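You operate a simulated robot arm through the tools that you are given. There is no shell and no other tool.

You are at the controls of a simulated robot arm. One attempt, no reset.

TASK
Change the beader to the smooth teal wheel and bead the short teal duct at depth 2.
Fine: the fluted wheel goes into the CRIMP cup; the other short ducts stay.

The check looks at the end state, three seconds after you hand in, the way a careful person would. Anything else that was tipped, shoved, dropped, spilled or broken makes it a failure.

THE ROBOT
A 7-joint arm with a two-finger parallel gripper, fixed in place. Base frame: the origin is on the floor under the middle of its stand, x ahead of it, y to its left, z up. Readings come in m, rad, newtons and seconds.
With the tool pointing down near the work surface it reaches from about 0.48 to 0.92 m from the base axis. Its first joint turns from -2.007 to 2.007 rad. Payload 3.91 kg.
The TCP is the grasp point between the finger pads, 0.03 m short of the fingertips. In the tool frame z runs along the fingers and y along their closing line. The gripper opens to 0.11 m. The fingers are 0.02 m wide and 0.01 m thick; the gripper's body (0.048 by 0.112 m) begins 0.055 m behind the TCP.
Orientation is that of the tool frame in the base frame, as a unit quaternion [x, y, z, w]. With the fingers straight down and closing along the base's y, the tool's x points along the base's -x, its y along +y and its z along -z.

THE INTERFACE
- The arm moves only by the tool play_rows. Its argument "plan" is a list of rows, each an object of numbers (a shift or turn left out is 0, a gripper value left out holds the last): "tx", "ty", "tz": the shift along the tool's x, y, z in units of 50 mm (1.0 is 50 mm); "rx", "ry", "rz": the turn, a rotation vector about the tool's x, y, z in units of 8 degrees (1.0 is 8 degrees). In form: [{"tx": .., "ty": .., "tz": .., "rx": .., "ry": .., "rz": ..}, ...]. A call has 1 to 20 rows; each row shifts and turns the commanded pose from where the row before left it, along the tool's axes as they then stand. "gripper" is the gripper command, from -1 (fully open) to 1 (shut), values between in proportion, set as the call begins (left out, the last holds). A call with a number of a shift or a turn outside -1 to 1 is refused whole. Each row takes 0.2 s and may step no farther than 0.05 m and 0.15 rad from the row before; otherwise, or with a gripper value out of range, the whole call is refused. Where a pose cannot be reached the arm comes as near as it can. A force on the tool above 40 N (or 10 N above the force at the start of the call, whichever is more), or a blocked arm, ends the call early, and 0.2 s more pass. Each finger travels about 0.153 m/s and halts on what it meets, pressing with about 34 N; the grip force reading is that of the motor and also rises with nothing between the fingers. The clock runs only during rows and for 0.2 s after the last one: add rows that do not move to give the fingers time. The reply holds the time, the measured pose of the TCP, the force on the tool along the base axes, the opening and the grip force, in the units named above and with some noise, with the torque about the TCP (base axes, N m) and any sound that the robot's microphone picked up, and new pictures: "show" is both (left out), scene, wrist or none.
- Cameras (640 x 400 px; columns grow to the right, rows downward): "scene" is fixed at [0.3987, -0.4983, 1.6524]; the picture's right is [0.88, -0.47, 0.00], its down [-0.32, -0.60, -0.73] and it looks along [0.35, 0.65, -0.68] (base axes); focal length 316 px, centre (320, 200). "wrist" rides on the gripper at [0.072, 0.017, -0.103] in the tool frame; the picture's right is [-0.23, 0.97, 0.00], its down [-0.76, -0.18, -0.62] and it looks along [-0.61, -0.14, 0.78] (tool axes); focal length 222 px, centre (320, 200). There is no depth. A picture from a camera that has moved, and an enlarged one, comes with that camera's place and axes in the base frame and with its lens.
- raise_lower(by): slides the trunk up (or, below 0, down) by that many m; the arm rides with it, the base frame stays. It gives what a move gives, with no picture.
- zoom(camera, box): a new picture of the part [left, top, right, bottom] of that camera's present view, enlarged. The clock stands still meanwhile.
- finish_job(): hands the job in; it is judged then, once.

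Places have to be worked out from the pictures, the camera data and where the tool is seen. Open the gripper and draw the arm clear of the work before you hand the job in, unless the task says otherwise.

The tools are called after ">>>" as name(argument=value, ...) on one line, values as JSON. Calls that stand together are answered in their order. play_rows: Moves the arm, as the interface text tells. Its arguments: {"type":"object","properties":{"plan":{"type":"array"},"gripper":{"type":"number"},"show":{"type":"string","enum":["both","scene","wrist","none"]}},"required":["plan"]} The other tools are called the same way: raise_lower (by) moves the trunk up or down; zoom (camera, box) takes an enlarged picture of a part of a camera's view; finish_job () hands the job in.

At the start:

```text
t: 0.0
ee_pos: [0.5131, 0.0483, 1.2736]
tool_rot: [0.0, 1.0, 0.001, 0.0]
contact_force: [-1.5, 0.3, 0.3]
wrist_torque: [-0.02, -0.01, 0.02]
grip_width: 0.11
grip_force: 0.0
trunk travel left (down, up): [-0.8, 0.19]
```

scene: 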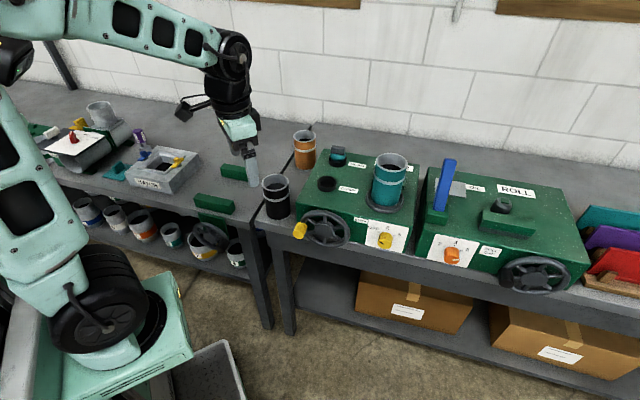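
wrist: 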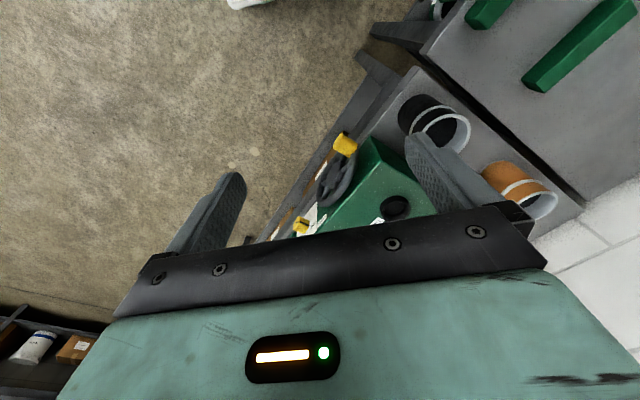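

I'll start by looking closely at the bench: the machine, the cups, and the ducts.

>>> zoom(camera="scene", box=[240, 110, 440, 270])

>>> zoom(camera="scene", box=[400, 140, 640, 300])

>>> zoom(camera="scene", box=[30, 80, 280, 260])

```text
2.50 times, centred on (340, 190) of scene
camera zoom: at [0.3987, -0.4983, 1.6524], right [0.88, -0.47, 0.0], down [-0.32, -0.6, -0.73], along [0.35, 0.65, -0.68], focal length 791 px, centre (270, 225)
```

zoom: 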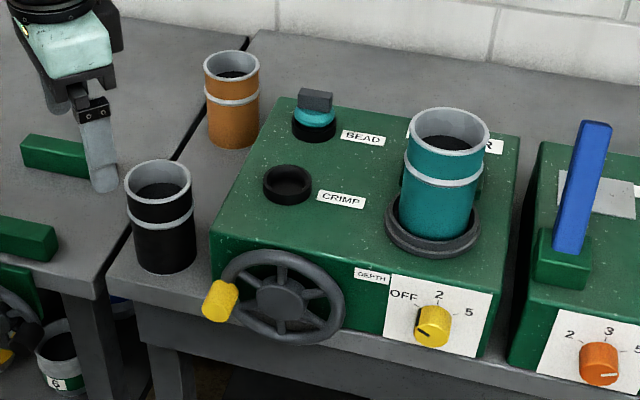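

```text
2.50 times, centred on (520, 220) of scene
camera zoom: at [0.3987, -0.4983, 1.6524], right [0.88, -0.47, 0.0], down [-0.32, -0.6, -0.73], along [0.35, 0.65, -0.68], focal length 791 px, centre (-180, 150)
```

zoom: 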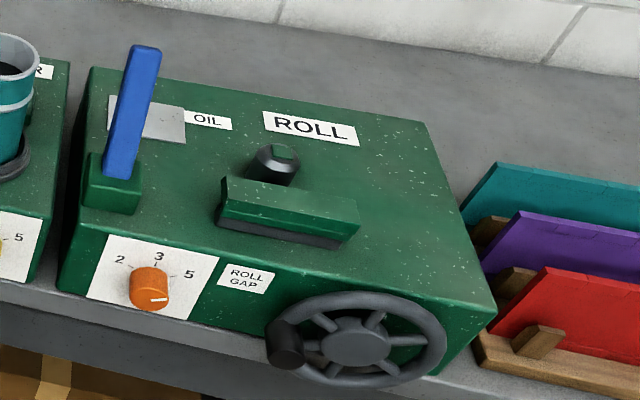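

```text
2.22 times, centred on (155, 170) of scene
camera zoom: at [0.3987, -0.4983, 1.6524], right [0.88, -0.47, 0.0], down [-0.32, -0.6, -0.73], along [0.35, 0.65, -0.68], focal length 703 px, centre (687, 267)
```

zoom: 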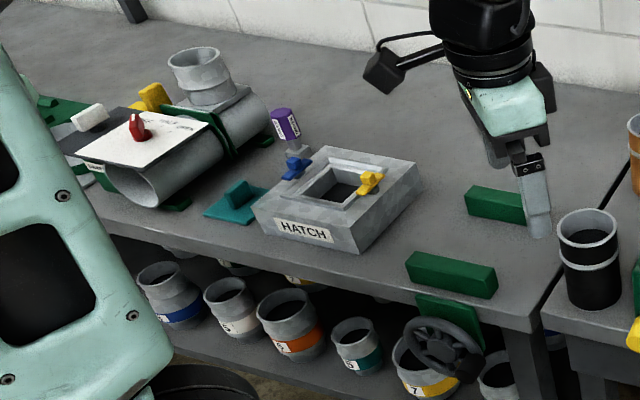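

The beader has a BEAD cup holding the teal wheel, an empty CRIMP cup, a yellow depth knob and a hand wheel. The teal duct stands on the seat. I can't see the mounted wheel, so I'll move the wrist camera up and forward for a better view.

>>> play_rows(plan=[{"tx": -0.58, "ty": -0.32, "tz": -0.51}, {"tx": -0.58, "ty": -0.32, "tz": -0.51}, {"tx": -0.58, "ty": -0.32, "tz": -0.51}, {}])

```text
t: 1.0
ee_pos: [0.6, 0.0012, 1.3498]
tool_rot: [0.0, 1.0, -0.001, -0.001]
contact_force: [0.2, 0.7, 0.0]
wrist_torque: [-0.01, -0.02, 0.0]
grip_width: 0.11
grip_force: 0.0
trunk travel left (down, up): [-0.8, 0.19]
camera wrist: at [0.5264, 0.0176, 1.4538], right [0.23, 0.97, 0.0], down [0.76, -0.18, 0.62], along [0.61, -0.14, -0.78], focal length 222 px, centre (320, 200)
```

scene: 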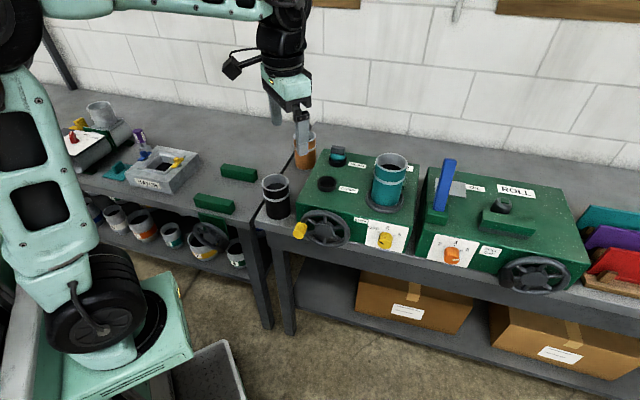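
wrist: 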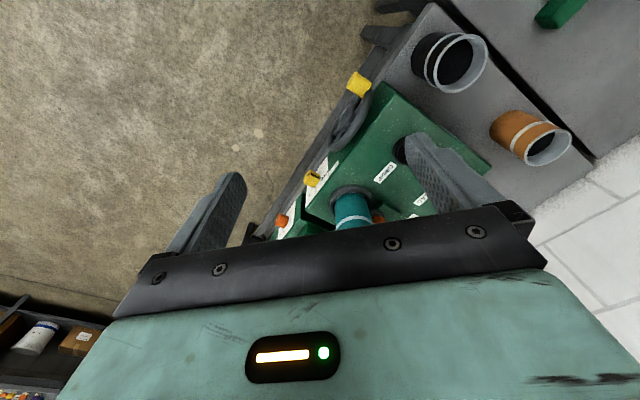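

An orange part shows just behind the teal duct. I'll zoom in on it.

>>> zoom(camera="wrist", box=[260, 80, 480, 240])

>>> zoom(camera="scene", box=[310, 130, 440, 220])

```text
2.50 times, centred on (370, 160) of wrist
camera zoom: at [0.5264, 0.0176, 1.4538], right [0.23, 0.97, 0.0], down [0.76, -0.18, 0.62], along [0.61, -0.14, -0.78], focal length 555 px, centre (195, 300)
```

zoom: 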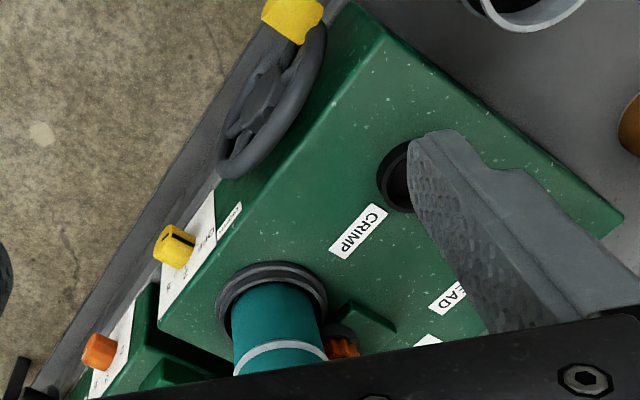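

```text
4.44 times, centred on (375, 175) of scene
camera zoom: at [0.3987, -0.4983, 1.6524], right [0.88, -0.47, 0.0], down [-0.32, -0.6, -0.73], along [0.35, 0.65, -0.68], focal length 1407 px, centre (76, 311)
```

zoom: 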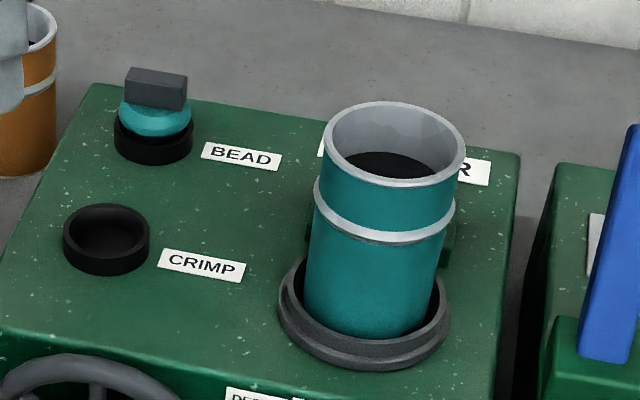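

The orange wheel sits on a post behind the duct. I'll move the camera forward, nearly above the beader, staying high.

>>> play_rows(plan=[{"tx": -0.9}, {"tx": -0.9}, {"tx": -0.9}, {"tx": -0.9}, {}])

```text
t: 2.2
ee_pos: [0.78, 0.0004, 1.3504]
tool_rot: [0.0, 1.0, 0.0, 0.0]
contact_force: [0.5, -0.3, 0.6]
wrist_torque: [-0.05, 0.0, 0.02]
grip_width: 0.1099
grip_force: 0.1
trunk travel left (down, up): [-0.8, 0.19]
camera wrist: at [0.708, 0.0193, 1.4538], right [0.23, 0.97, 0.0], down [0.76, -0.18, 0.62], along [0.61, -0.14, -0.78], focal length 222 px, centre (320, 200)
```

scene: 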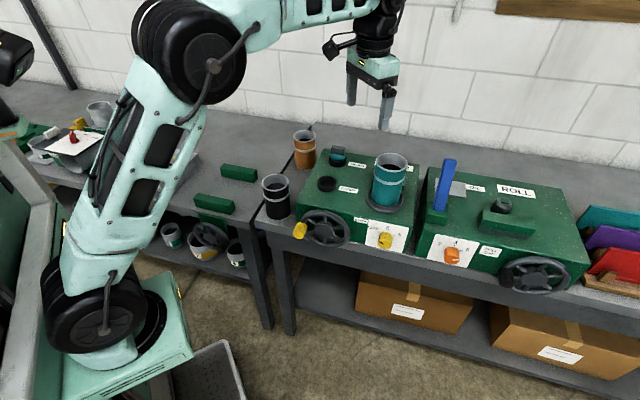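
wrist: 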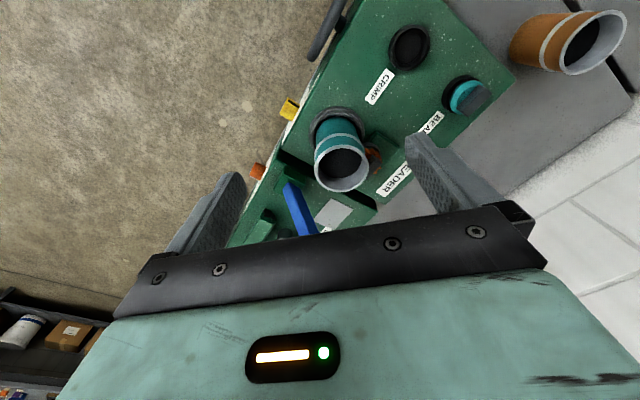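

>>> zoom(camera="wrist", box=[270, 80, 430, 220])

>>> zoom(camera="wrist", box=[380, 0, 540, 120])

```text
2.86 times, centred on (350, 150) of wrist
camera zoom: at [0.708, 0.0193, 1.4538], right [0.23, 0.97, 0.0], down [0.76, -0.18, 0.62], along [0.61, -0.14, -0.78], focal length 635 px, centre (234, 343)
```

zoom: 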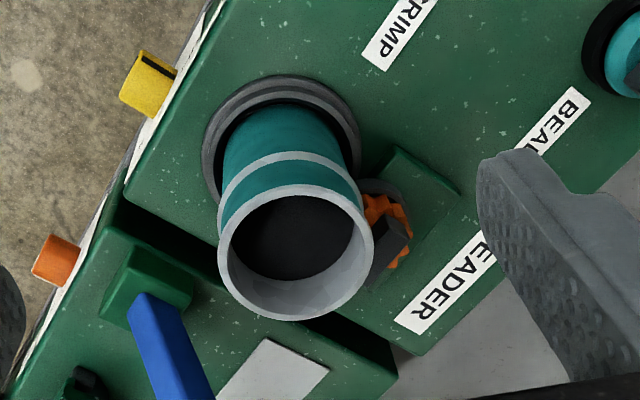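

```text
3.33 times, centred on (460, 60) of wrist
camera zoom: at [0.708, 0.0193, 1.4538], right [0.23, 0.97, 0.0], down [0.76, -0.18, 0.62], along [0.61, -0.14, -0.78], focal length 740 px, centre (-147, 667)
```

zoom: 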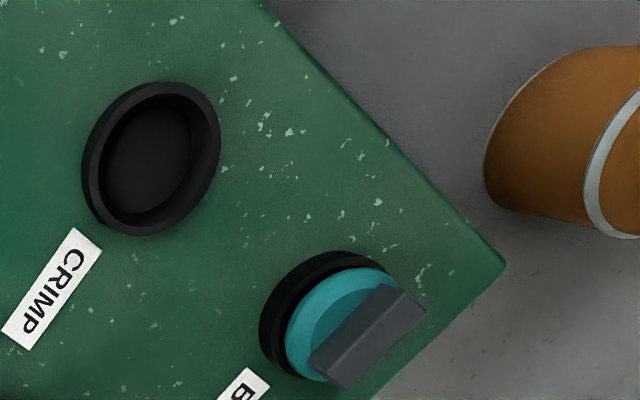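

The orange fluted wheel has a dark tab and sits low behind the duct. I'll move to the far left side and yaw the camera for a view from the back and left.

>>> play_rows(plan=[{"tx": -0.24, "ty": 0.8}, {"tx": -0.24, "ty": 0.8}, {"tx": -0.24, "ty": 0.8}, {"tx": -0.24, "ty": 0.8}, {"tx": -0.24, "ty": 0.8}, {"rz": 0.95}, {"rz": 0.95}, {"rz": 0.95}, {"rz": 0.95}, {"rz": 0.95}, {"rz": 0.95}, {"rz": 0.95}, {"rz": 0.95}, {}])

```text
t: 5.2
ee_pos: [0.8064, 0.1655, 1.3269]
tool_rot: [0.507, 0.862, 0.0, 0.001]
contact_force: [-0.7, 0.0, -0.3]
wrist_torque: [0.0, 0.01, 0.01]
grip_width: 0.11
grip_force: 0.1
out of reach, approached as far as the arm can: row 4, 5
trunk travel left (down, up): [-0.8, 0.19]
camera wrist: at [0.7853, 0.237, 1.4302], right [0.96, 0.27, 0.0], down [0.21, -0.75, 0.62], along [0.17, -0.6, -0.78], focal length 222 px, centre (320, 200)
```

scene: 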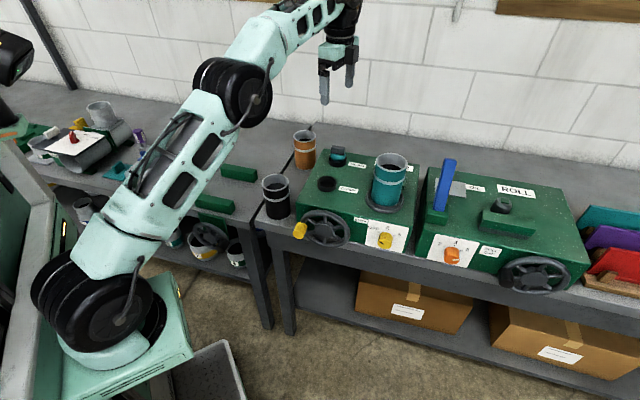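
wrist: 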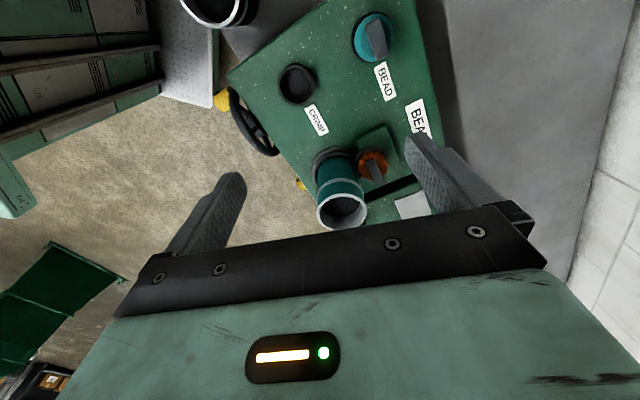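

>>> zoom(camera="wrist", box=[290, 90, 450, 240])

>>> zoom(camera="wrist", box=[200, 0, 460, 160])

```text
2.67 times, centred on (370, 165) of wrist
camera zoom: at [0.7853, 0.237, 1.4302], right [0.96, 0.27, 0.0], down [0.21, -0.75, 0.62], along [0.17, -0.6, -0.78], focal length 592 px, centre (187, 293)
```

zoom: 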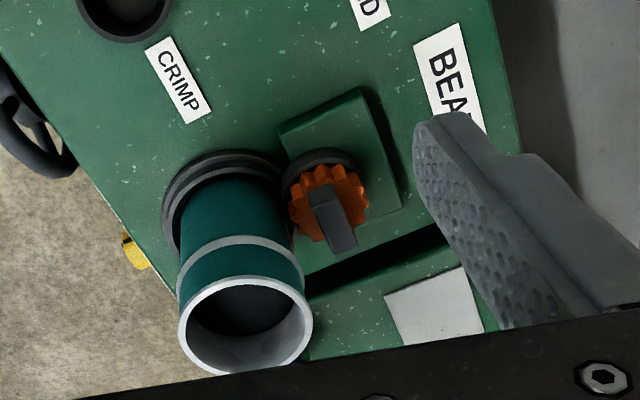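

```text
2.46 times, centred on (330, 80) of wrist
camera zoom: at [0.7853, 0.237, 1.4302], right [0.96, 0.27, 0.0], down [0.21, -0.75, 0.62], along [0.17, -0.6, -0.78], focal length 547 px, centre (295, 495)
```

zoom: 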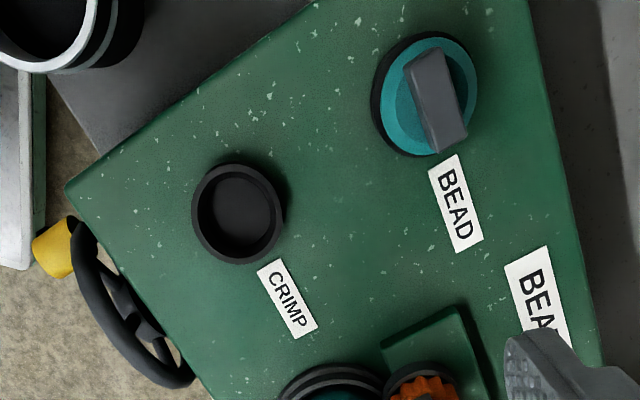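

The fluted wheel is on a hub behind the duct at about (0.93, 0.07, 1.08), with its tab running along the machine's width (about -45°). The CRIMP cup is at about (0.771, 0.150) and the BEAD cup at about (0.864, 0.241). The arm was short of reach up here, so I'll raise the trunk to extend it.

>>> raise_lower(by=0.15)

```text
t: 7.0
ee_pos: [0.8057, 0.1641, 1.4761]
tool_rot: [0.506, 0.862, 0.0, 0.0]
contact_force: [-0.7, -0.1, 0.1]
wrist_torque: [-0.01, -0.02, 0.0]
grip_width: 0.11
grip_force: 0.1
trunk travel left (down, up): [-0.95, 0.04]
```

>>> play_rows(plan=[{"rz": -1.0}, {"rz": -1.0}, {"tz": 0.95}, {"tz": 0.95}, {"tz": 0.95}, {"tz": 0.95}, {}])

```text
t: 8.6
ee_pos: [0.8047, 0.1642, 1.2857]
tool_rot: [0.381, 0.925, 0.0, 0.0]
contact_force: [-0.2, 0.3, -0.1]
wrist_torque: [0.01, -0.01, -0.02]
grip_width: 0.1099
grip_force: 0.1
trunk travel left (down, up): [-0.95, 0.04]
camera wrist: at [0.7649, 0.2281, 1.3888], right [0.85, 0.53, 0.0], down [0.41, -0.66, 0.62], along [0.33, -0.53, -0.78], focal length 222 px, centre (320, 200)
```

scene: 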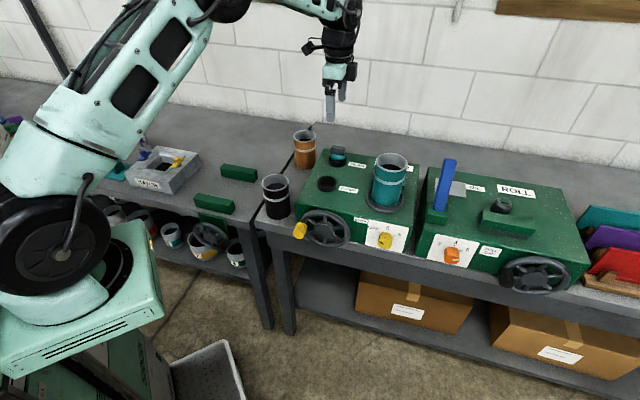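
wrist: 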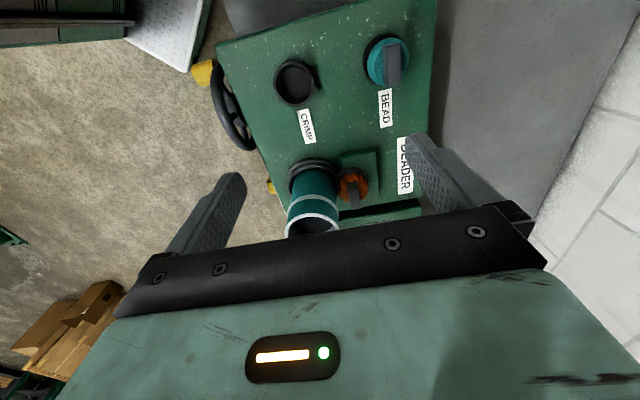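

>>> zoom(camera="wrist", box=[270, 120, 430, 240])

>>> zoom(camera="wrist", box=[250, 20, 450, 150])

```text
3.33 times, centred on (350, 180) of wrist
camera zoom: at [0.7649, 0.2281, 1.3888], right [0.85, 0.53, 0.0], down [0.41, -0.66, 0.62], along [0.33, -0.53, -0.78], focal length 740 px, centre (220, 267)
```

zoom: 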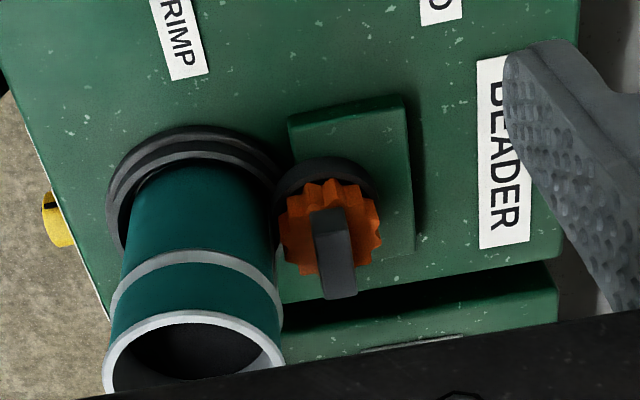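

```text
3.08 times, centred on (350, 85) of wrist
camera zoom: at [0.7649, 0.2281, 1.3888], right [0.85, 0.53, 0.0], down [0.41, -0.66, 0.62], along [0.33, -0.53, -0.78], focal length 684 px, centre (228, 554)
```

zoom: 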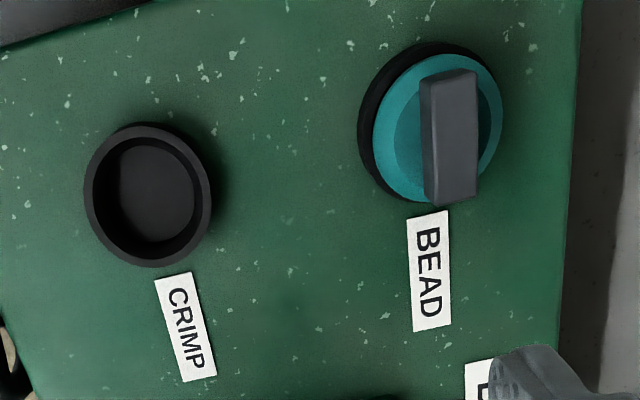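

The tab top is at about z 1.11 and (0.928, 0.073). I'll part-close the gripper to about 0.042 so it clears the duct, then hover above the fluted wheel to test reach.

>>> play_rows(plan=[{"tx": -0.6, "ty": 0.09, "tz": 0.2}, {"tx": -0.6, "ty": 0.09, "tz": 0.2}, {"tx": -0.6, "ty": 0.09, "tz": 0.2}, {"tx": -0.6, "ty": 0.09, "tz": 0.2}, {"tx": -0.6, "ty": 0.08, "tz": 0.2}, {}, {}], gripper=0.24)

```text
t: 10.2
ee_pos: [0.9137, 0.0741, 1.2371]
tool_rot: [0.381, 0.924, 0.0, 0.0]
contact_force: [0.3, 0.1, 0.0]
wrist_torque: [-0.03, 0.01, -0.05]
grip_width: 0.0416
grip_force: 0.1
out of reach, approached as far as the arm can: row 5
trunk travel left (down, up): [-0.95, 0.04]
camera wrist: at [0.8748, 0.1372, 1.3395], right [0.85, 0.53, 0.0], down [0.41, -0.66, 0.62], along [0.33, -0.53, -0.78], focal length 222 px, centre (320, 200)
```

scene: 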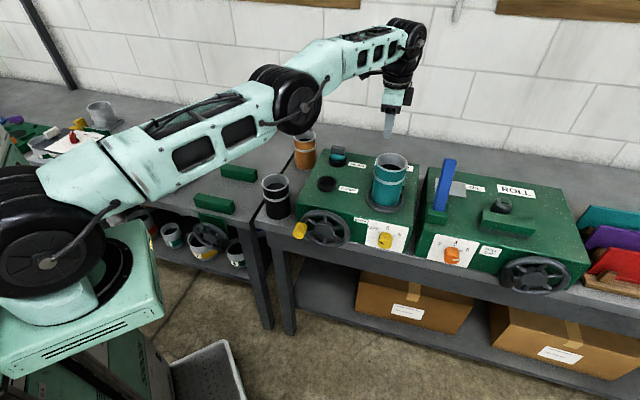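
wrist: 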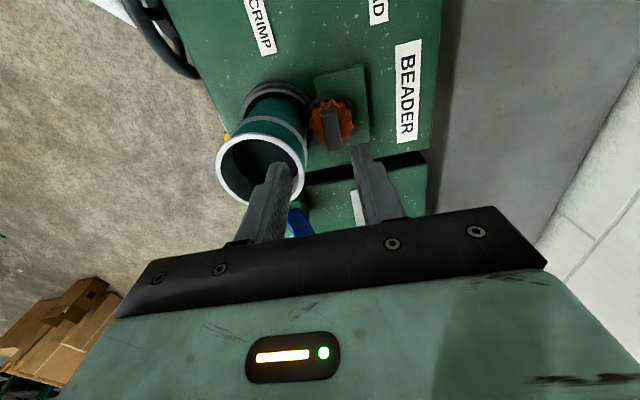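

>>> zoom(camera="wrist", box=[210, 50, 410, 220])

```text
2.35 times, centred on (310, 135) of wrist
camera zoom: at [0.8748, 0.1372, 1.3395], right [0.85, 0.53, 0.0], down [0.41, -0.66, 0.62], along [0.33, -0.53, -0.78], focal length 523 px, centre (344, 353)
```

zoom: 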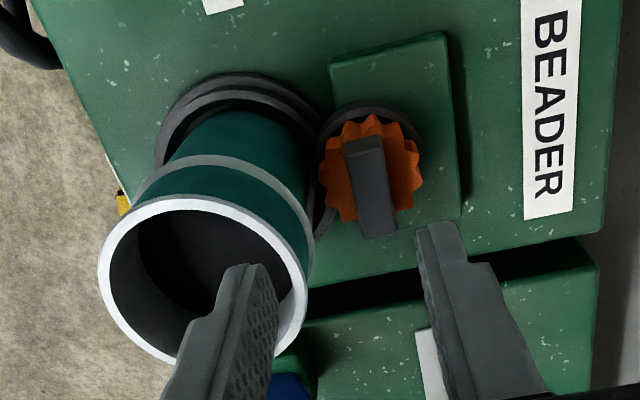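

The tab centre now triangulates to about (0.937, 0.065, top 1.097), a little past reach with a vertical tool. I'll tilt the tool about its closing axis, leaning it back along the tab, to gain reach.

>>> play_rows(plan=[{"ry": -1.0}, {"ry": -1.0}, {}, {}], gripper=0.4)

```text
t: 11.2
ee_pos: [0.9153, 0.0731, 1.2366]
tool_rot: [0.377, 0.915, -0.054, 0.129]
contact_force: [0.3, 0.0, -1.1]
wrist_torque: [0.01, 0.0, -0.02]
grip_width: 0.0329
grip_force: 0.0
trunk travel left (down, up): [-0.95, 0.04]
camera wrist: at [0.8569, 0.1556, 1.3163], right [0.84, 0.54, 0.06], down [0.27, -0.52, 0.81], along [0.47, -0.66, -0.58], focal length 222 px, centre (320, 200)
```

scene: 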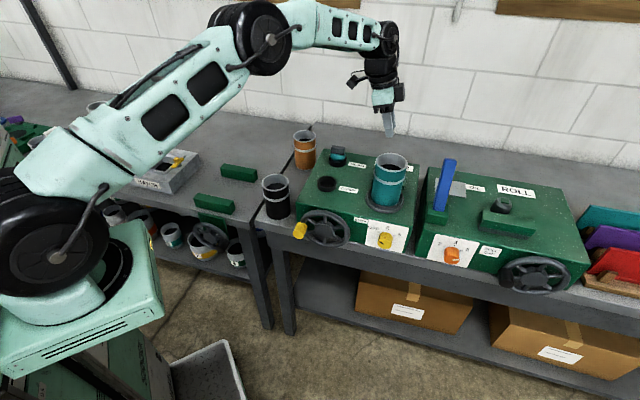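
wrist: 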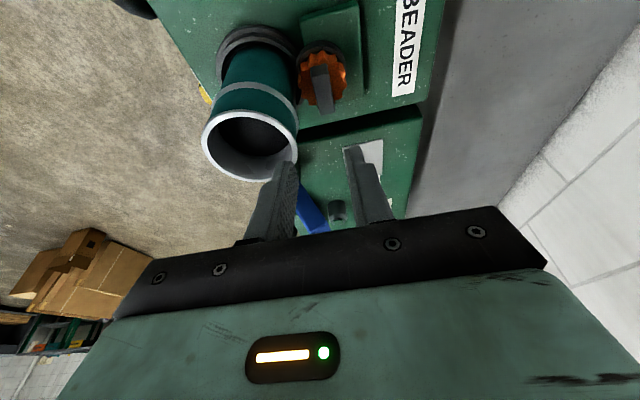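

>>> play_rows(plan=[{"tx": 0.0, "ty": 0.19, "tz": 0.2}, {"tx": 0.0, "ty": 0.0, "tz": 0.65}, {"tx": 0.0, "ty": 0.0, "tz": 0.7}, {}, {}])

>>> zoom(camera="wrist", box=[210, 60, 430, 240])

```text
t: 12.3
ee_pos: [0.9369, 0.0653, 1.1608]
tool_rot: [0.378, 0.915, -0.053, 0.129]
contact_force: [-0.2, -0.1, -0.7]
wrist_torque: [0.01, 0.0, -0.04]
grip_width: 0.033
grip_force: 0.1
trunk travel left (down, up): [-0.95, 0.04]
camera wrist: at [0.88, 0.1478, 1.241], right [0.84, 0.54, 0.06], down [0.27, -0.52, 0.81], along [0.47, -0.66, -0.58], focal length 222 px, centre (320, 200)
```

scene: 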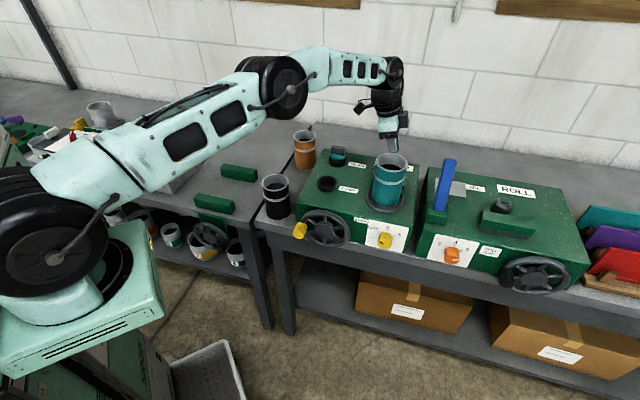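
wrist: 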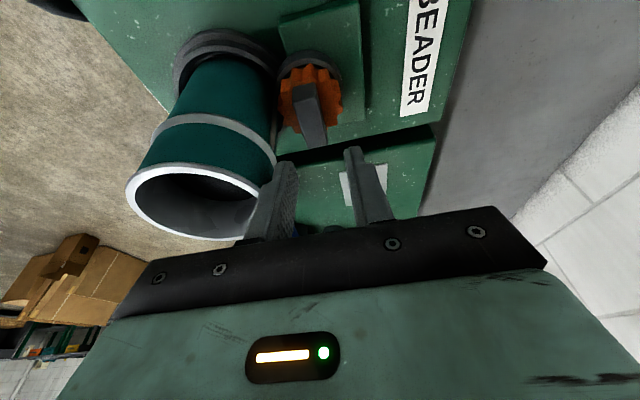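

```text
2.22 times, centred on (320, 150) of wrist
camera zoom: at [0.88, 0.1478, 1.241], right [0.84, 0.54, 0.06], down [0.27, -0.52, 0.81], along [0.47, -0.66, -0.58], focal length 494 px, centre (320, 311)
```

zoom: 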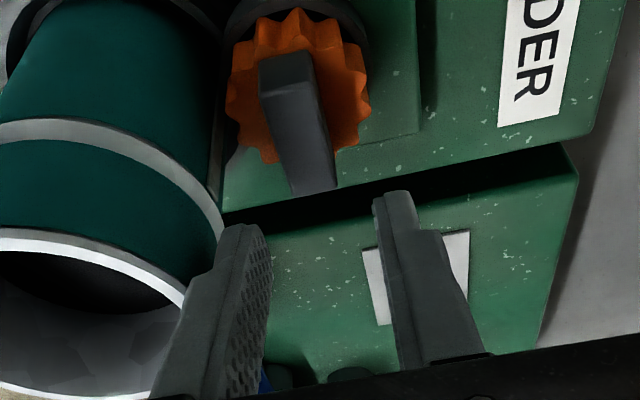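

The tab sits between the fingers in the tool's plane, within about 1.5 mm. I'll narrow the opening to 0.030 to clear the duct rim, descend vertically to just above the tab, and check again.

>>> play_rows(plan=[{}, {"tx": 0.138, "tz": 0.335}, {"tx": 0.138, "tz": 0.335}, {}], gripper=0.455)

>>> zoom(camera="wrist", box=[230, 60, 410, 240])

>>> zoom(camera="scene", box=[340, 70, 440, 220])

```text
t: 13.3
ee_pos: [0.9353, 0.0696, 1.1252]
tool_rot: [0.378, 0.916, -0.053, 0.128]
contact_force: [0.2, 0.3, 0.1]
wrist_torque: [0.01, 0.03, 0.01]
grip_width: 0.0298
grip_force: 0.0
trunk travel left (down, up): [-0.95, 0.04]
camera wrist: at [0.8767, 0.1508, 1.205], right [0.84, 0.54, 0.06], down [0.27, -0.52, 0.81], along [0.47, -0.66, -0.58], focal length 222 px, centre (320, 200)
```

scene: 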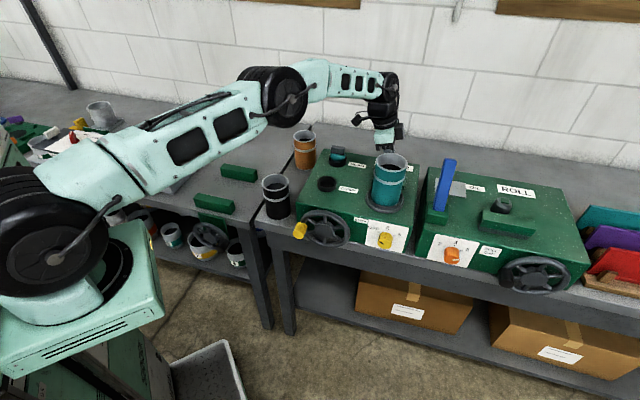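
wrist: 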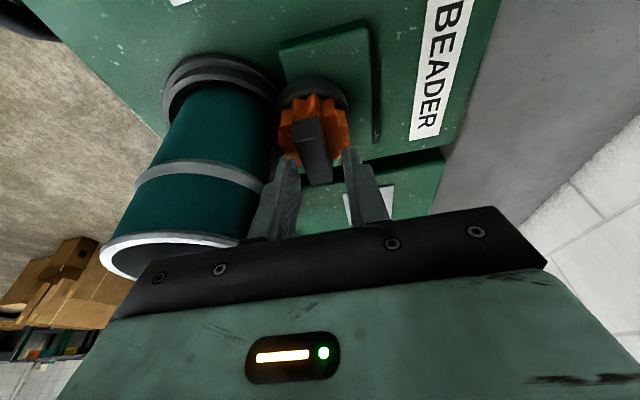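

```text
2.22 times, centred on (320, 150) of wrist
camera zoom: at [0.8767, 0.1508, 1.205], right [0.84, 0.54, 0.06], down [0.27, -0.52, 0.81], along [0.47, -0.66, -0.58], focal length 494 px, centre (320, 311)
```

zoom: 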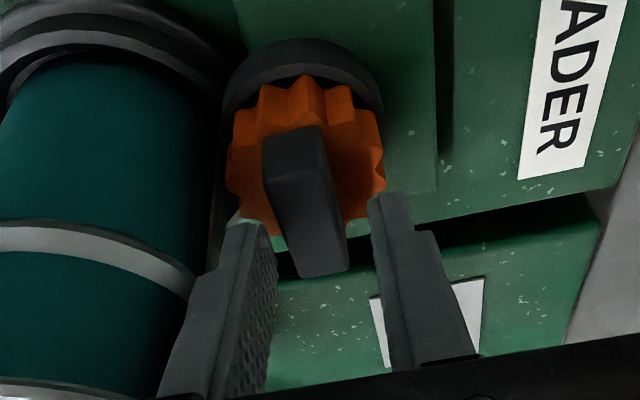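

```text
2.67 times, centred on (390, 145) of scene
camera zoom: at [0.3987, -0.4983, 1.6524], right [0.88, -0.47, 0.0], down [-0.32, -0.6, -0.73], along [0.35, 0.65, -0.68], focal length 844 px, centre (133, 347)
```

zoom: 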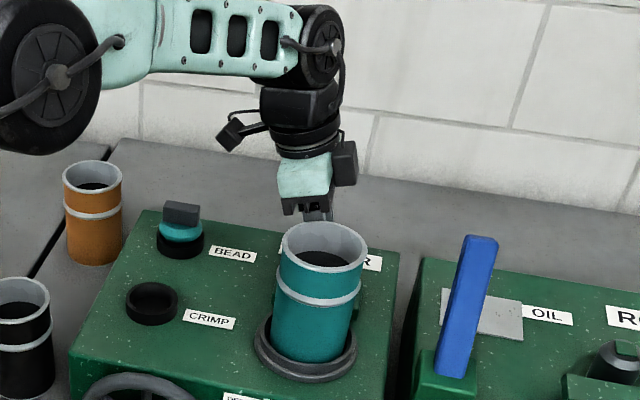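

The tab is centred between the fingers. I'll descend another 10 mm, keeping the gripper body above the duct rim, then close.

>>> play_rows(plan=[{"tx": 0.058, "tz": 0.202}, {}], gripper=0.455, show="wrist")

>>> play_rows(plan=[{}, {}, {}], gripper=1.0, show="both")

```text
t: 13.9
ee_pos: [0.9345, 0.0684, 1.1153]
tool_rot: [0.377, 0.916, -0.053, 0.129]
contact_force: [0.6, -0.6, 0.1]
wrist_torque: [0.01, -0.01, -0.01]
grip_width: 0.03
grip_force: 0.0
trunk travel left (down, up): [-0.95, 0.04]
camera wrist: at [0.8764, 0.1505, 1.1942], right [0.84, 0.54, 0.06], down [0.27, -0.52, 0.81], along [0.47, -0.66, -0.58], focal length 222 px, centre (320, 200)
```

wrist: 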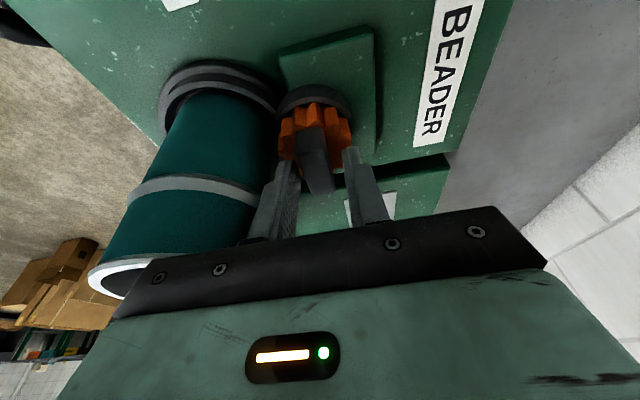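

```text
t: 14.8
ee_pos: [0.9335, 0.0693, 1.1141]
tool_rot: [0.378, 0.915, -0.053, 0.129]
contact_force: [-0.8, -0.4, -0.4]
wrist_torque: [0.01, 0.02, 0.0]
grip_width: 0.0173
grip_force: 34.3
trunk travel left (down, up): [-0.95, 0.04]
camera wrist: at [0.8764, 0.1505, 1.1943], right [0.84, 0.54, 0.06], down [0.27, -0.52, 0.81], along [0.47, -0.66, -0.58], focal length 222 px, centre (320, 200)
```

scene: 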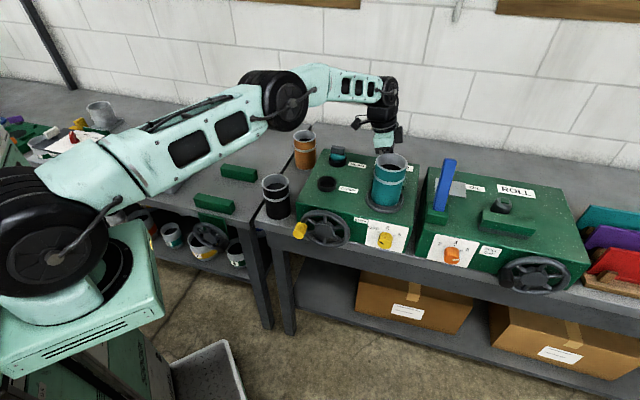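
wrist: 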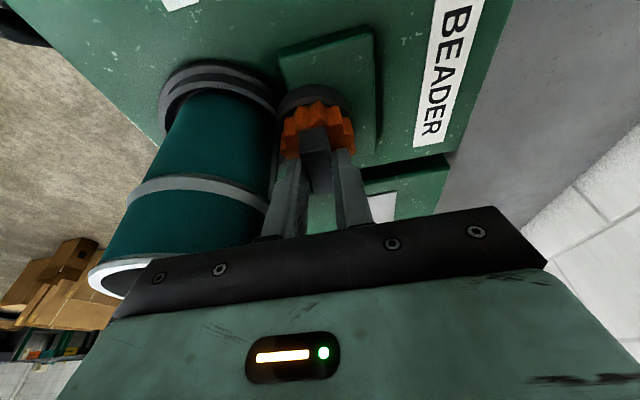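

The tab is gripped (width 0.0173, force 34 N). I'll lift straight up, slowly at first.

>>> play_rows(plan=[{"tx": -0.055, "tz": -0.192}, {"tx": -0.055, "tz": -0.192}, {"tx": -0.055, "tz": -0.192}, {}], show="both")

>>> zoom(camera="wrist", box=[230, 60, 410, 240])

```text
t: 15.8
ee_pos: [0.9336, 0.0685, 1.1461]
tool_rot: [0.378, 0.915, -0.053, 0.128]
contact_force: [-0.1, 0.8, -1.7]
wrist_torque: [0.01, -0.01, 0.01]
grip_width: 0.0172
grip_force: 33.9
trunk travel left (down, up): [-0.95, 0.04]
camera wrist: at [0.876, 0.1503, 1.2249], right [0.84, 0.54, 0.06], down [0.27, -0.52, 0.81], along [0.47, -0.66, -0.58], focal length 222 px, centre (320, 200)
```

scene: 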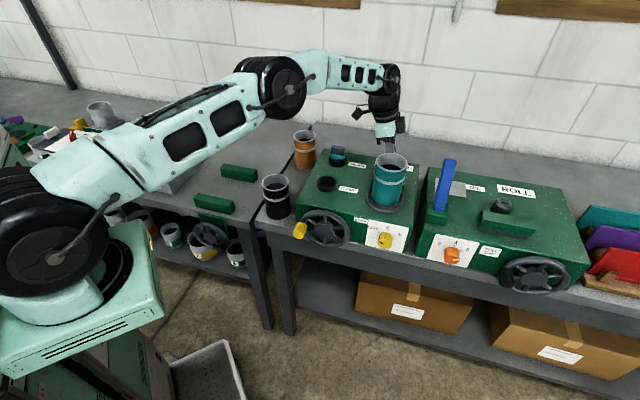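
wrist: 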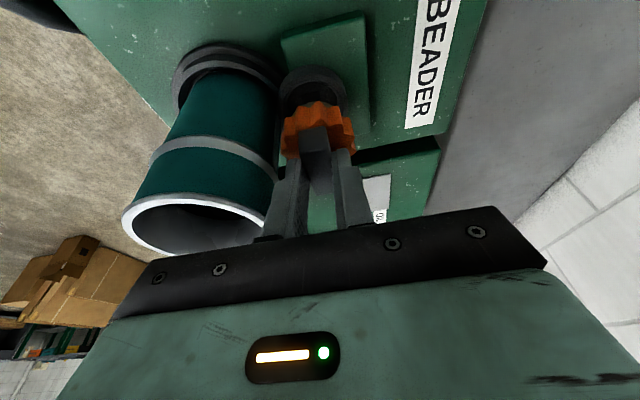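

```text
2.22 times, centred on (320, 150) of wrist
camera zoom: at [0.876, 0.1503, 1.2249], right [0.84, 0.54, 0.06], down [0.27, -0.52, 0.81], along [0.47, -0.66, -0.58], focal length 494 px, centre (320, 311)
```

zoom: 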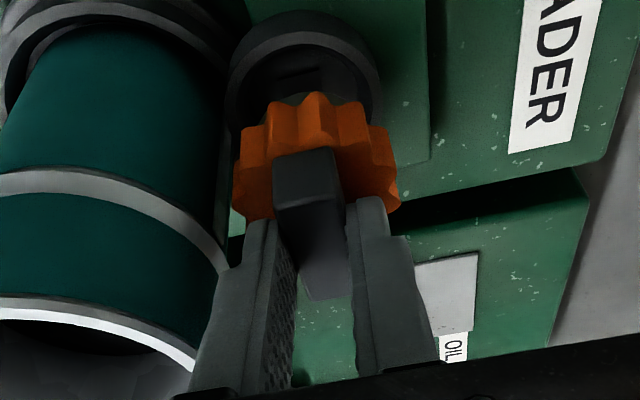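

The wheel has lifted off its hub cleanly. I'll raise it further and carry it over the CRIMP cup, keeping the same orientation so it stays level.

>>> play_rows(plan=[{"tx": -0.101, "tz": -0.352}, {"tx": -0.101, "tz": -0.352}, {"tx": -0.101, "tz": -0.352}, {"tx": 0.692, "tz": -0.199}, {"tx": 0.692, "tz": -0.199}, {"tx": 0.692, "ty": -0.372, "tz": -0.199}, {"tx": 0.692, "ty": -0.372, "tz": -0.199}, {"tx": 0.692, "ty": -0.372, "tz": -0.199}, {}], show="both")

>>> zoom(camera="wrist", box=[230, 40, 430, 240])

>>> zoom(camera="scene", box=[270, 80, 430, 230])

```text
t: 17.8
ee_pos: [0.7642, 0.156, 1.2018]
tool_rot: [0.378, 0.915, -0.054, 0.128]
contact_force: [-0.4, -0.3, -1.7]
wrist_torque: [0.01, -0.01, 0.01]
grip_width: 0.0174
grip_force: 33.9
trunk travel left (down, up): [-0.95, 0.04]
camera wrist: at [0.7076, 0.2396, 1.2811], right [0.84, 0.54, 0.06], down [0.27, -0.52, 0.81], along [0.47, -0.66, -0.58], focal length 222 px, centre (320, 200)
```

scene: 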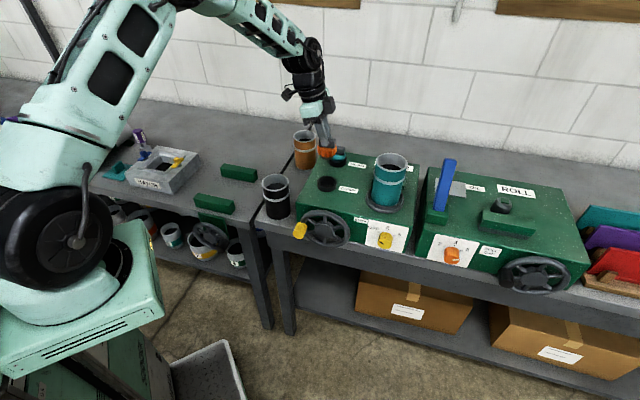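
wrist: 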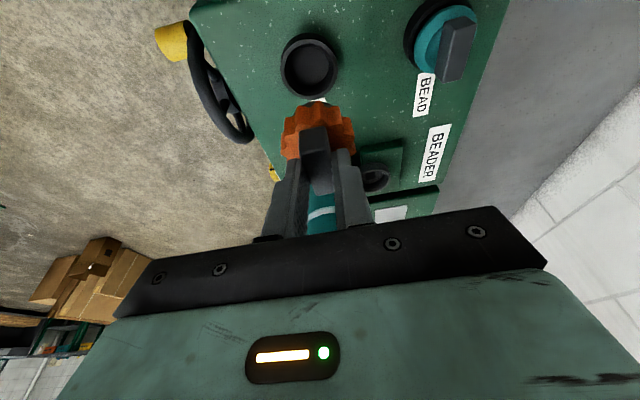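

```text
2.00 times, centred on (330, 140) of wrist
camera zoom: at [0.7076, 0.2396, 1.2811], right [0.84, 0.54, 0.06], down [0.27, -0.52, 0.81], along [0.47, -0.66, -0.58], focal length 444 px, centre (300, 320)
```

zoom: 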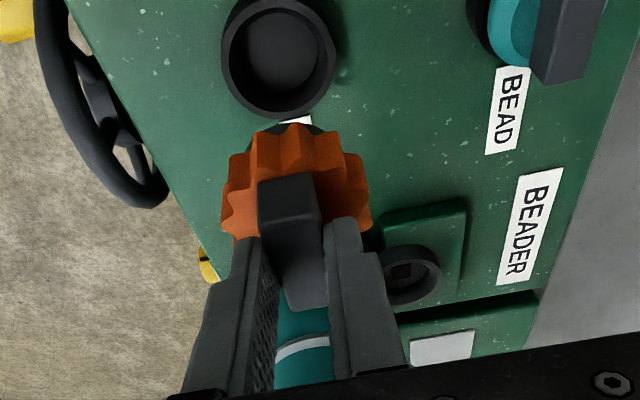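

```text
2.67 times, centred on (350, 155) of scene
camera zoom: at [0.3987, -0.4983, 1.6524], right [0.88, -0.47, 0.0], down [-0.32, -0.6, -0.73], along [0.35, 0.65, -0.68], focal length 844 px, centre (240, 320)
```

zoom: 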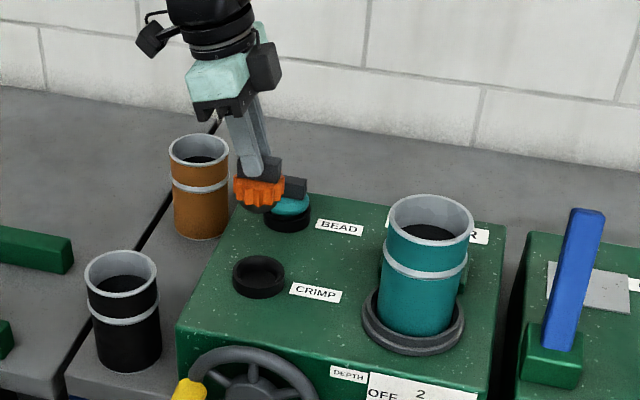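

The wheel is held about 7 mm off the TCP along the tab and sits within about 2 mm of the CRIMP cup centre. I'll descend most of the way and check alignment.

>>> play_rows(plan=[{"tx": 0.133, "tz": 0.517}, {"tx": 0.133, "tz": 0.517}, {"tx": 0.133, "tz": 0.517}, {}], show="both")

>>> zoom(camera="wrist", box=[230, 40, 430, 240])

>>> zoom(camera="scene", box=[280, 120, 380, 220])

```text
t: 18.8
ee_pos: [0.7679, 0.1546, 1.1202]
tool_rot: [0.378, 0.915, -0.054, 0.129]
contact_force: [-0.7, -0.1, -1.1]
wrist_torque: [0.02, 0.02, 0.01]
grip_width: 0.0172
grip_force: 33.7
trunk travel left (down, up): [-0.95, 0.04]
camera wrist: at [0.7095, 0.2363, 1.1999], right [0.84, 0.54, 0.06], down [0.27, -0.52, 0.81], along [0.47, -0.66, -0.58], focal length 222 px, centre (320, 200)
```

scene: 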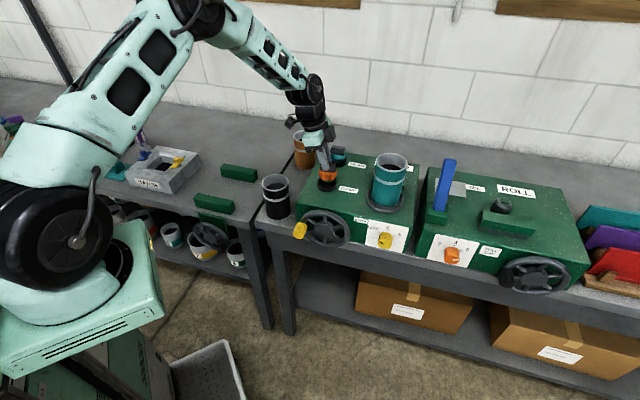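
wrist: 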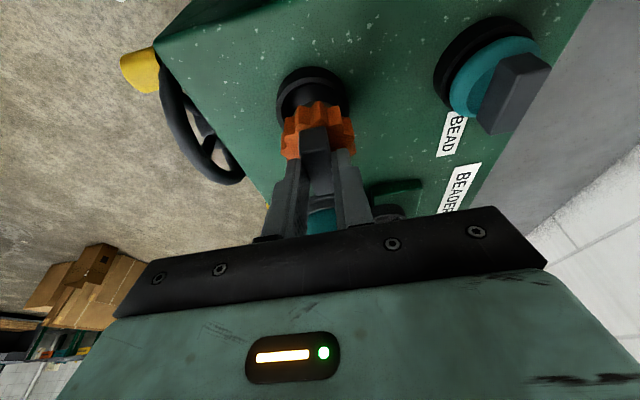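

```text
2.00 times, centred on (330, 140) of wrist
camera zoom: at [0.7095, 0.2363, 1.1999], right [0.84, 0.54, 0.06], down [0.27, -0.52, 0.81], along [0.47, -0.66, -0.58], focal length 444 px, centre (300, 320)
```

zoom: 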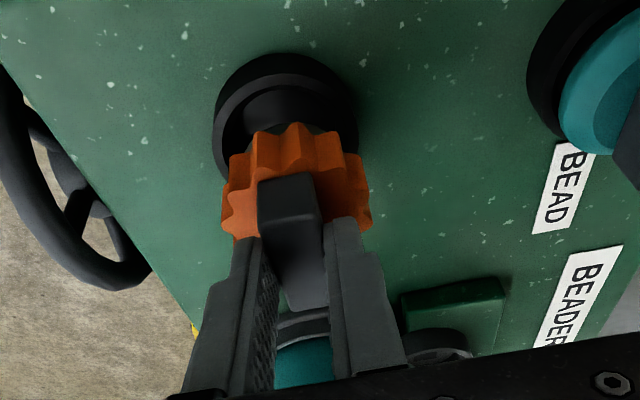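

```text
4.00 times, centred on (330, 170) of scene
camera zoom: at [0.3987, -0.4983, 1.6524], right [0.88, -0.47, 0.0], down [-0.32, -0.6, -0.73], along [0.35, 0.65, -0.68], focal length 1266 px, centre (280, 320)
```

zoom: 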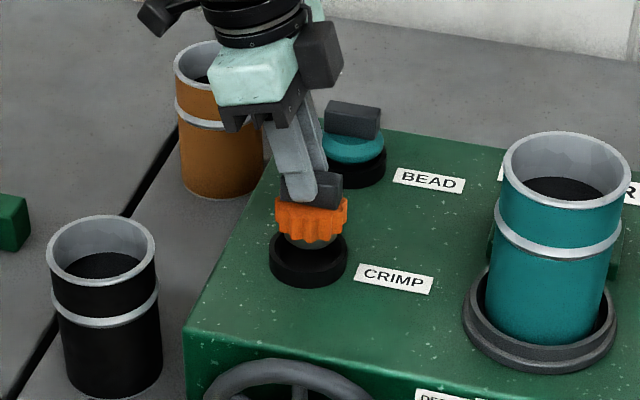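

Alignment is within about 1 mm (slightly right of centre). I'll nudge that out and lower toward the cup floor.

>>> play_rows(plan=[{"tx": 0.053, "ty": -0.007, "tz": 0.109}, {"tx": 0.033, "tz": 0.115}, {"tx": 0.033, "tz": 0.115}, {}], show="both")

>>> zoom(camera="scene", box=[280, 120, 380, 220])

>>> zoom(camera="wrist", box=[230, 40, 430, 240])

```text
t: 19.8
ee_pos: [0.767, 0.1543, 1.1017]
tool_rot: [0.377, 0.916, -0.053, 0.129]
contact_force: [-0.5, -0.2, -1.3]
wrist_torque: [0.02, 0.01, -0.01]
grip_width: 0.0173
grip_force: 33.9
trunk travel left (down, up): [-0.95, 0.04]
camera wrist: at [0.7086, 0.2363, 1.1821], right [0.84, 0.54, 0.06], down [0.27, -0.52, 0.81], along [0.47, -0.66, -0.58], focal length 222 px, centre (320, 200)
```

scene: 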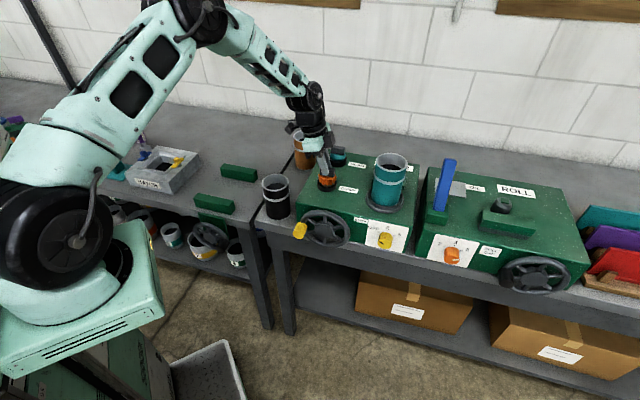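
wrist: 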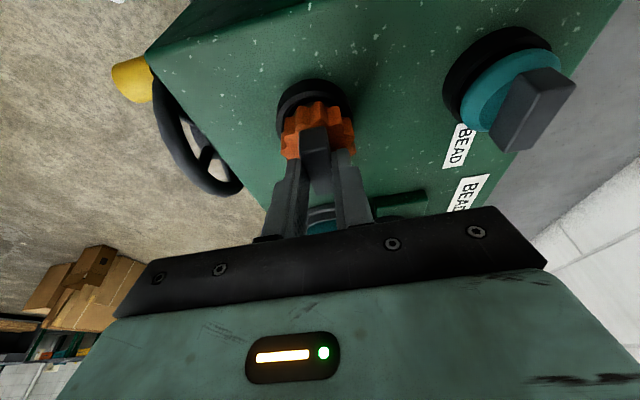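

```text
4.00 times, centred on (330, 170) of scene
camera zoom: at [0.3987, -0.4983, 1.6524], right [0.88, -0.47, 0.0], down [-0.32, -0.6, -0.73], along [0.35, 0.65, -0.68], focal length 1266 px, centre (280, 320)
```

zoom: 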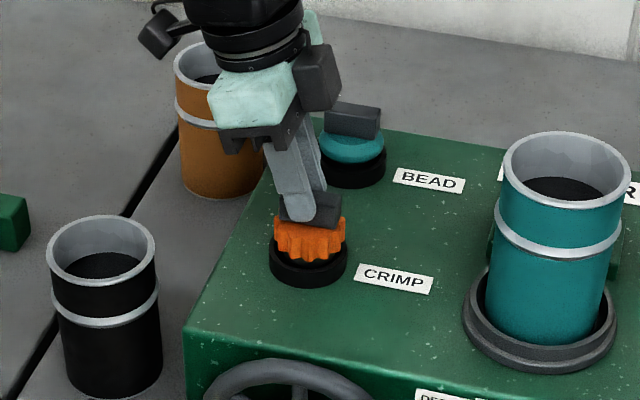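

```text
2.00 times, centred on (330, 140) of wrist
camera zoom: at [0.7086, 0.2363, 1.1821], right [0.84, 0.54, 0.06], down [0.27, -0.52, 0.81], along [0.47, -0.66, -0.58], focal length 444 px, centre (300, 320)
```

zoom: 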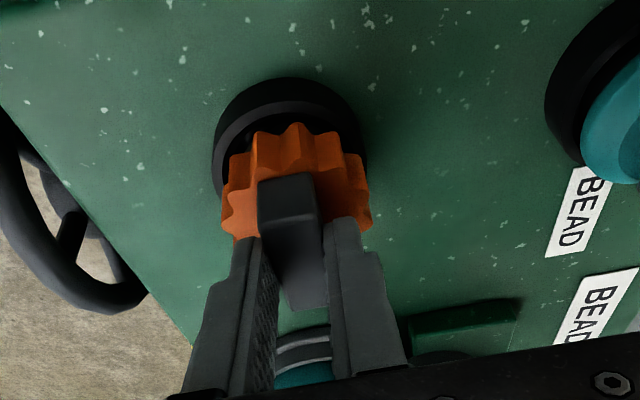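

The wheel is entering the cup, centred and free of contact. I'll lower in small steps until I feel contact.

>>> play_rows(plan=[{"tx": 0.0166, "tz": 0.0577}, {"tx": 0.0166, "tz": 0.0577}, {}], show="none")

>>> play_rows(plan=[{"tx": 0.0166, "tz": 0.0577}, {}], show="wrist")

>>> zoom(camera="scene", box=[290, 130, 370, 210])

```text
t: 20.6
ee_pos: [0.7666, 0.1547, 1.0975]
tool_rot: [0.377, 0.916, -0.053, 0.129]
contact_force: [0.1, 0.2, 1.1]
wrist_torque: [-0.04, -0.02, 0.02]
grip_width: 0.0171
grip_force: 33.9
trunk travel left (down, up): [-0.95, 0.04]
```

```text
t: 21.1
ee_pos: [0.7671, 0.1541, 1.0966]
tool_rot: [0.378, 0.915, -0.052, 0.13]
contact_force: [-4.1, -1.1, 24.1]
wrist_torque: [-0.15, 0.15, -0.04]
grip_width: 0.0171
grip_force: 33.7
trunk travel left (down, up): [-0.95, 0.04]
camera wrist: at [0.7088, 0.2361, 1.1759], right [0.84, 0.54, 0.07], down [0.27, -0.52, 0.81], along [0.47, -0.66, -0.58], focal length 222 px, centre (320, 200)
```

wrist: 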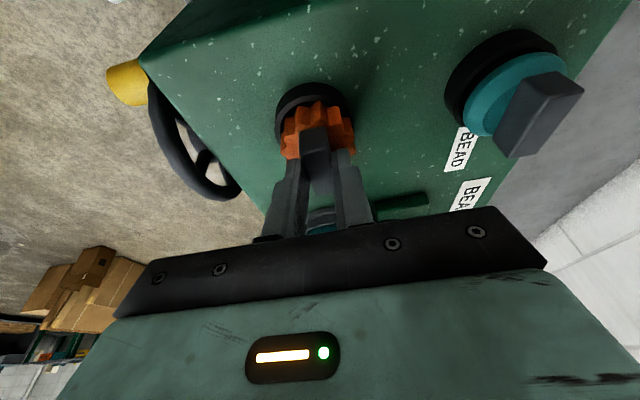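

```text
5.00 times, centred on (330, 170) of scene
camera zoom: at [0.3987, -0.4983, 1.6524], right [0.88, -0.47, 0.0], down [-0.32, -0.6, -0.73], along [0.35, 0.65, -0.68], focal length 1582 px, centre (270, 350)
```

zoom: 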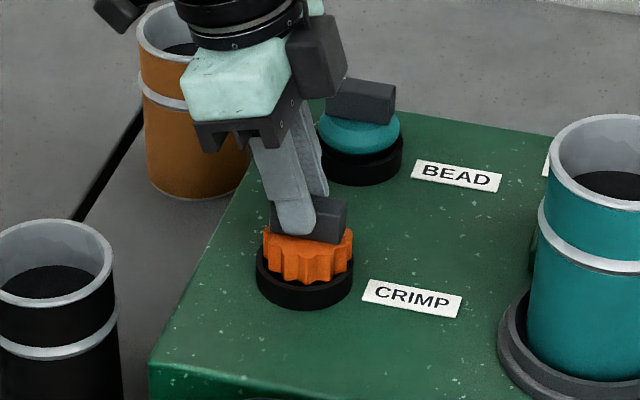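

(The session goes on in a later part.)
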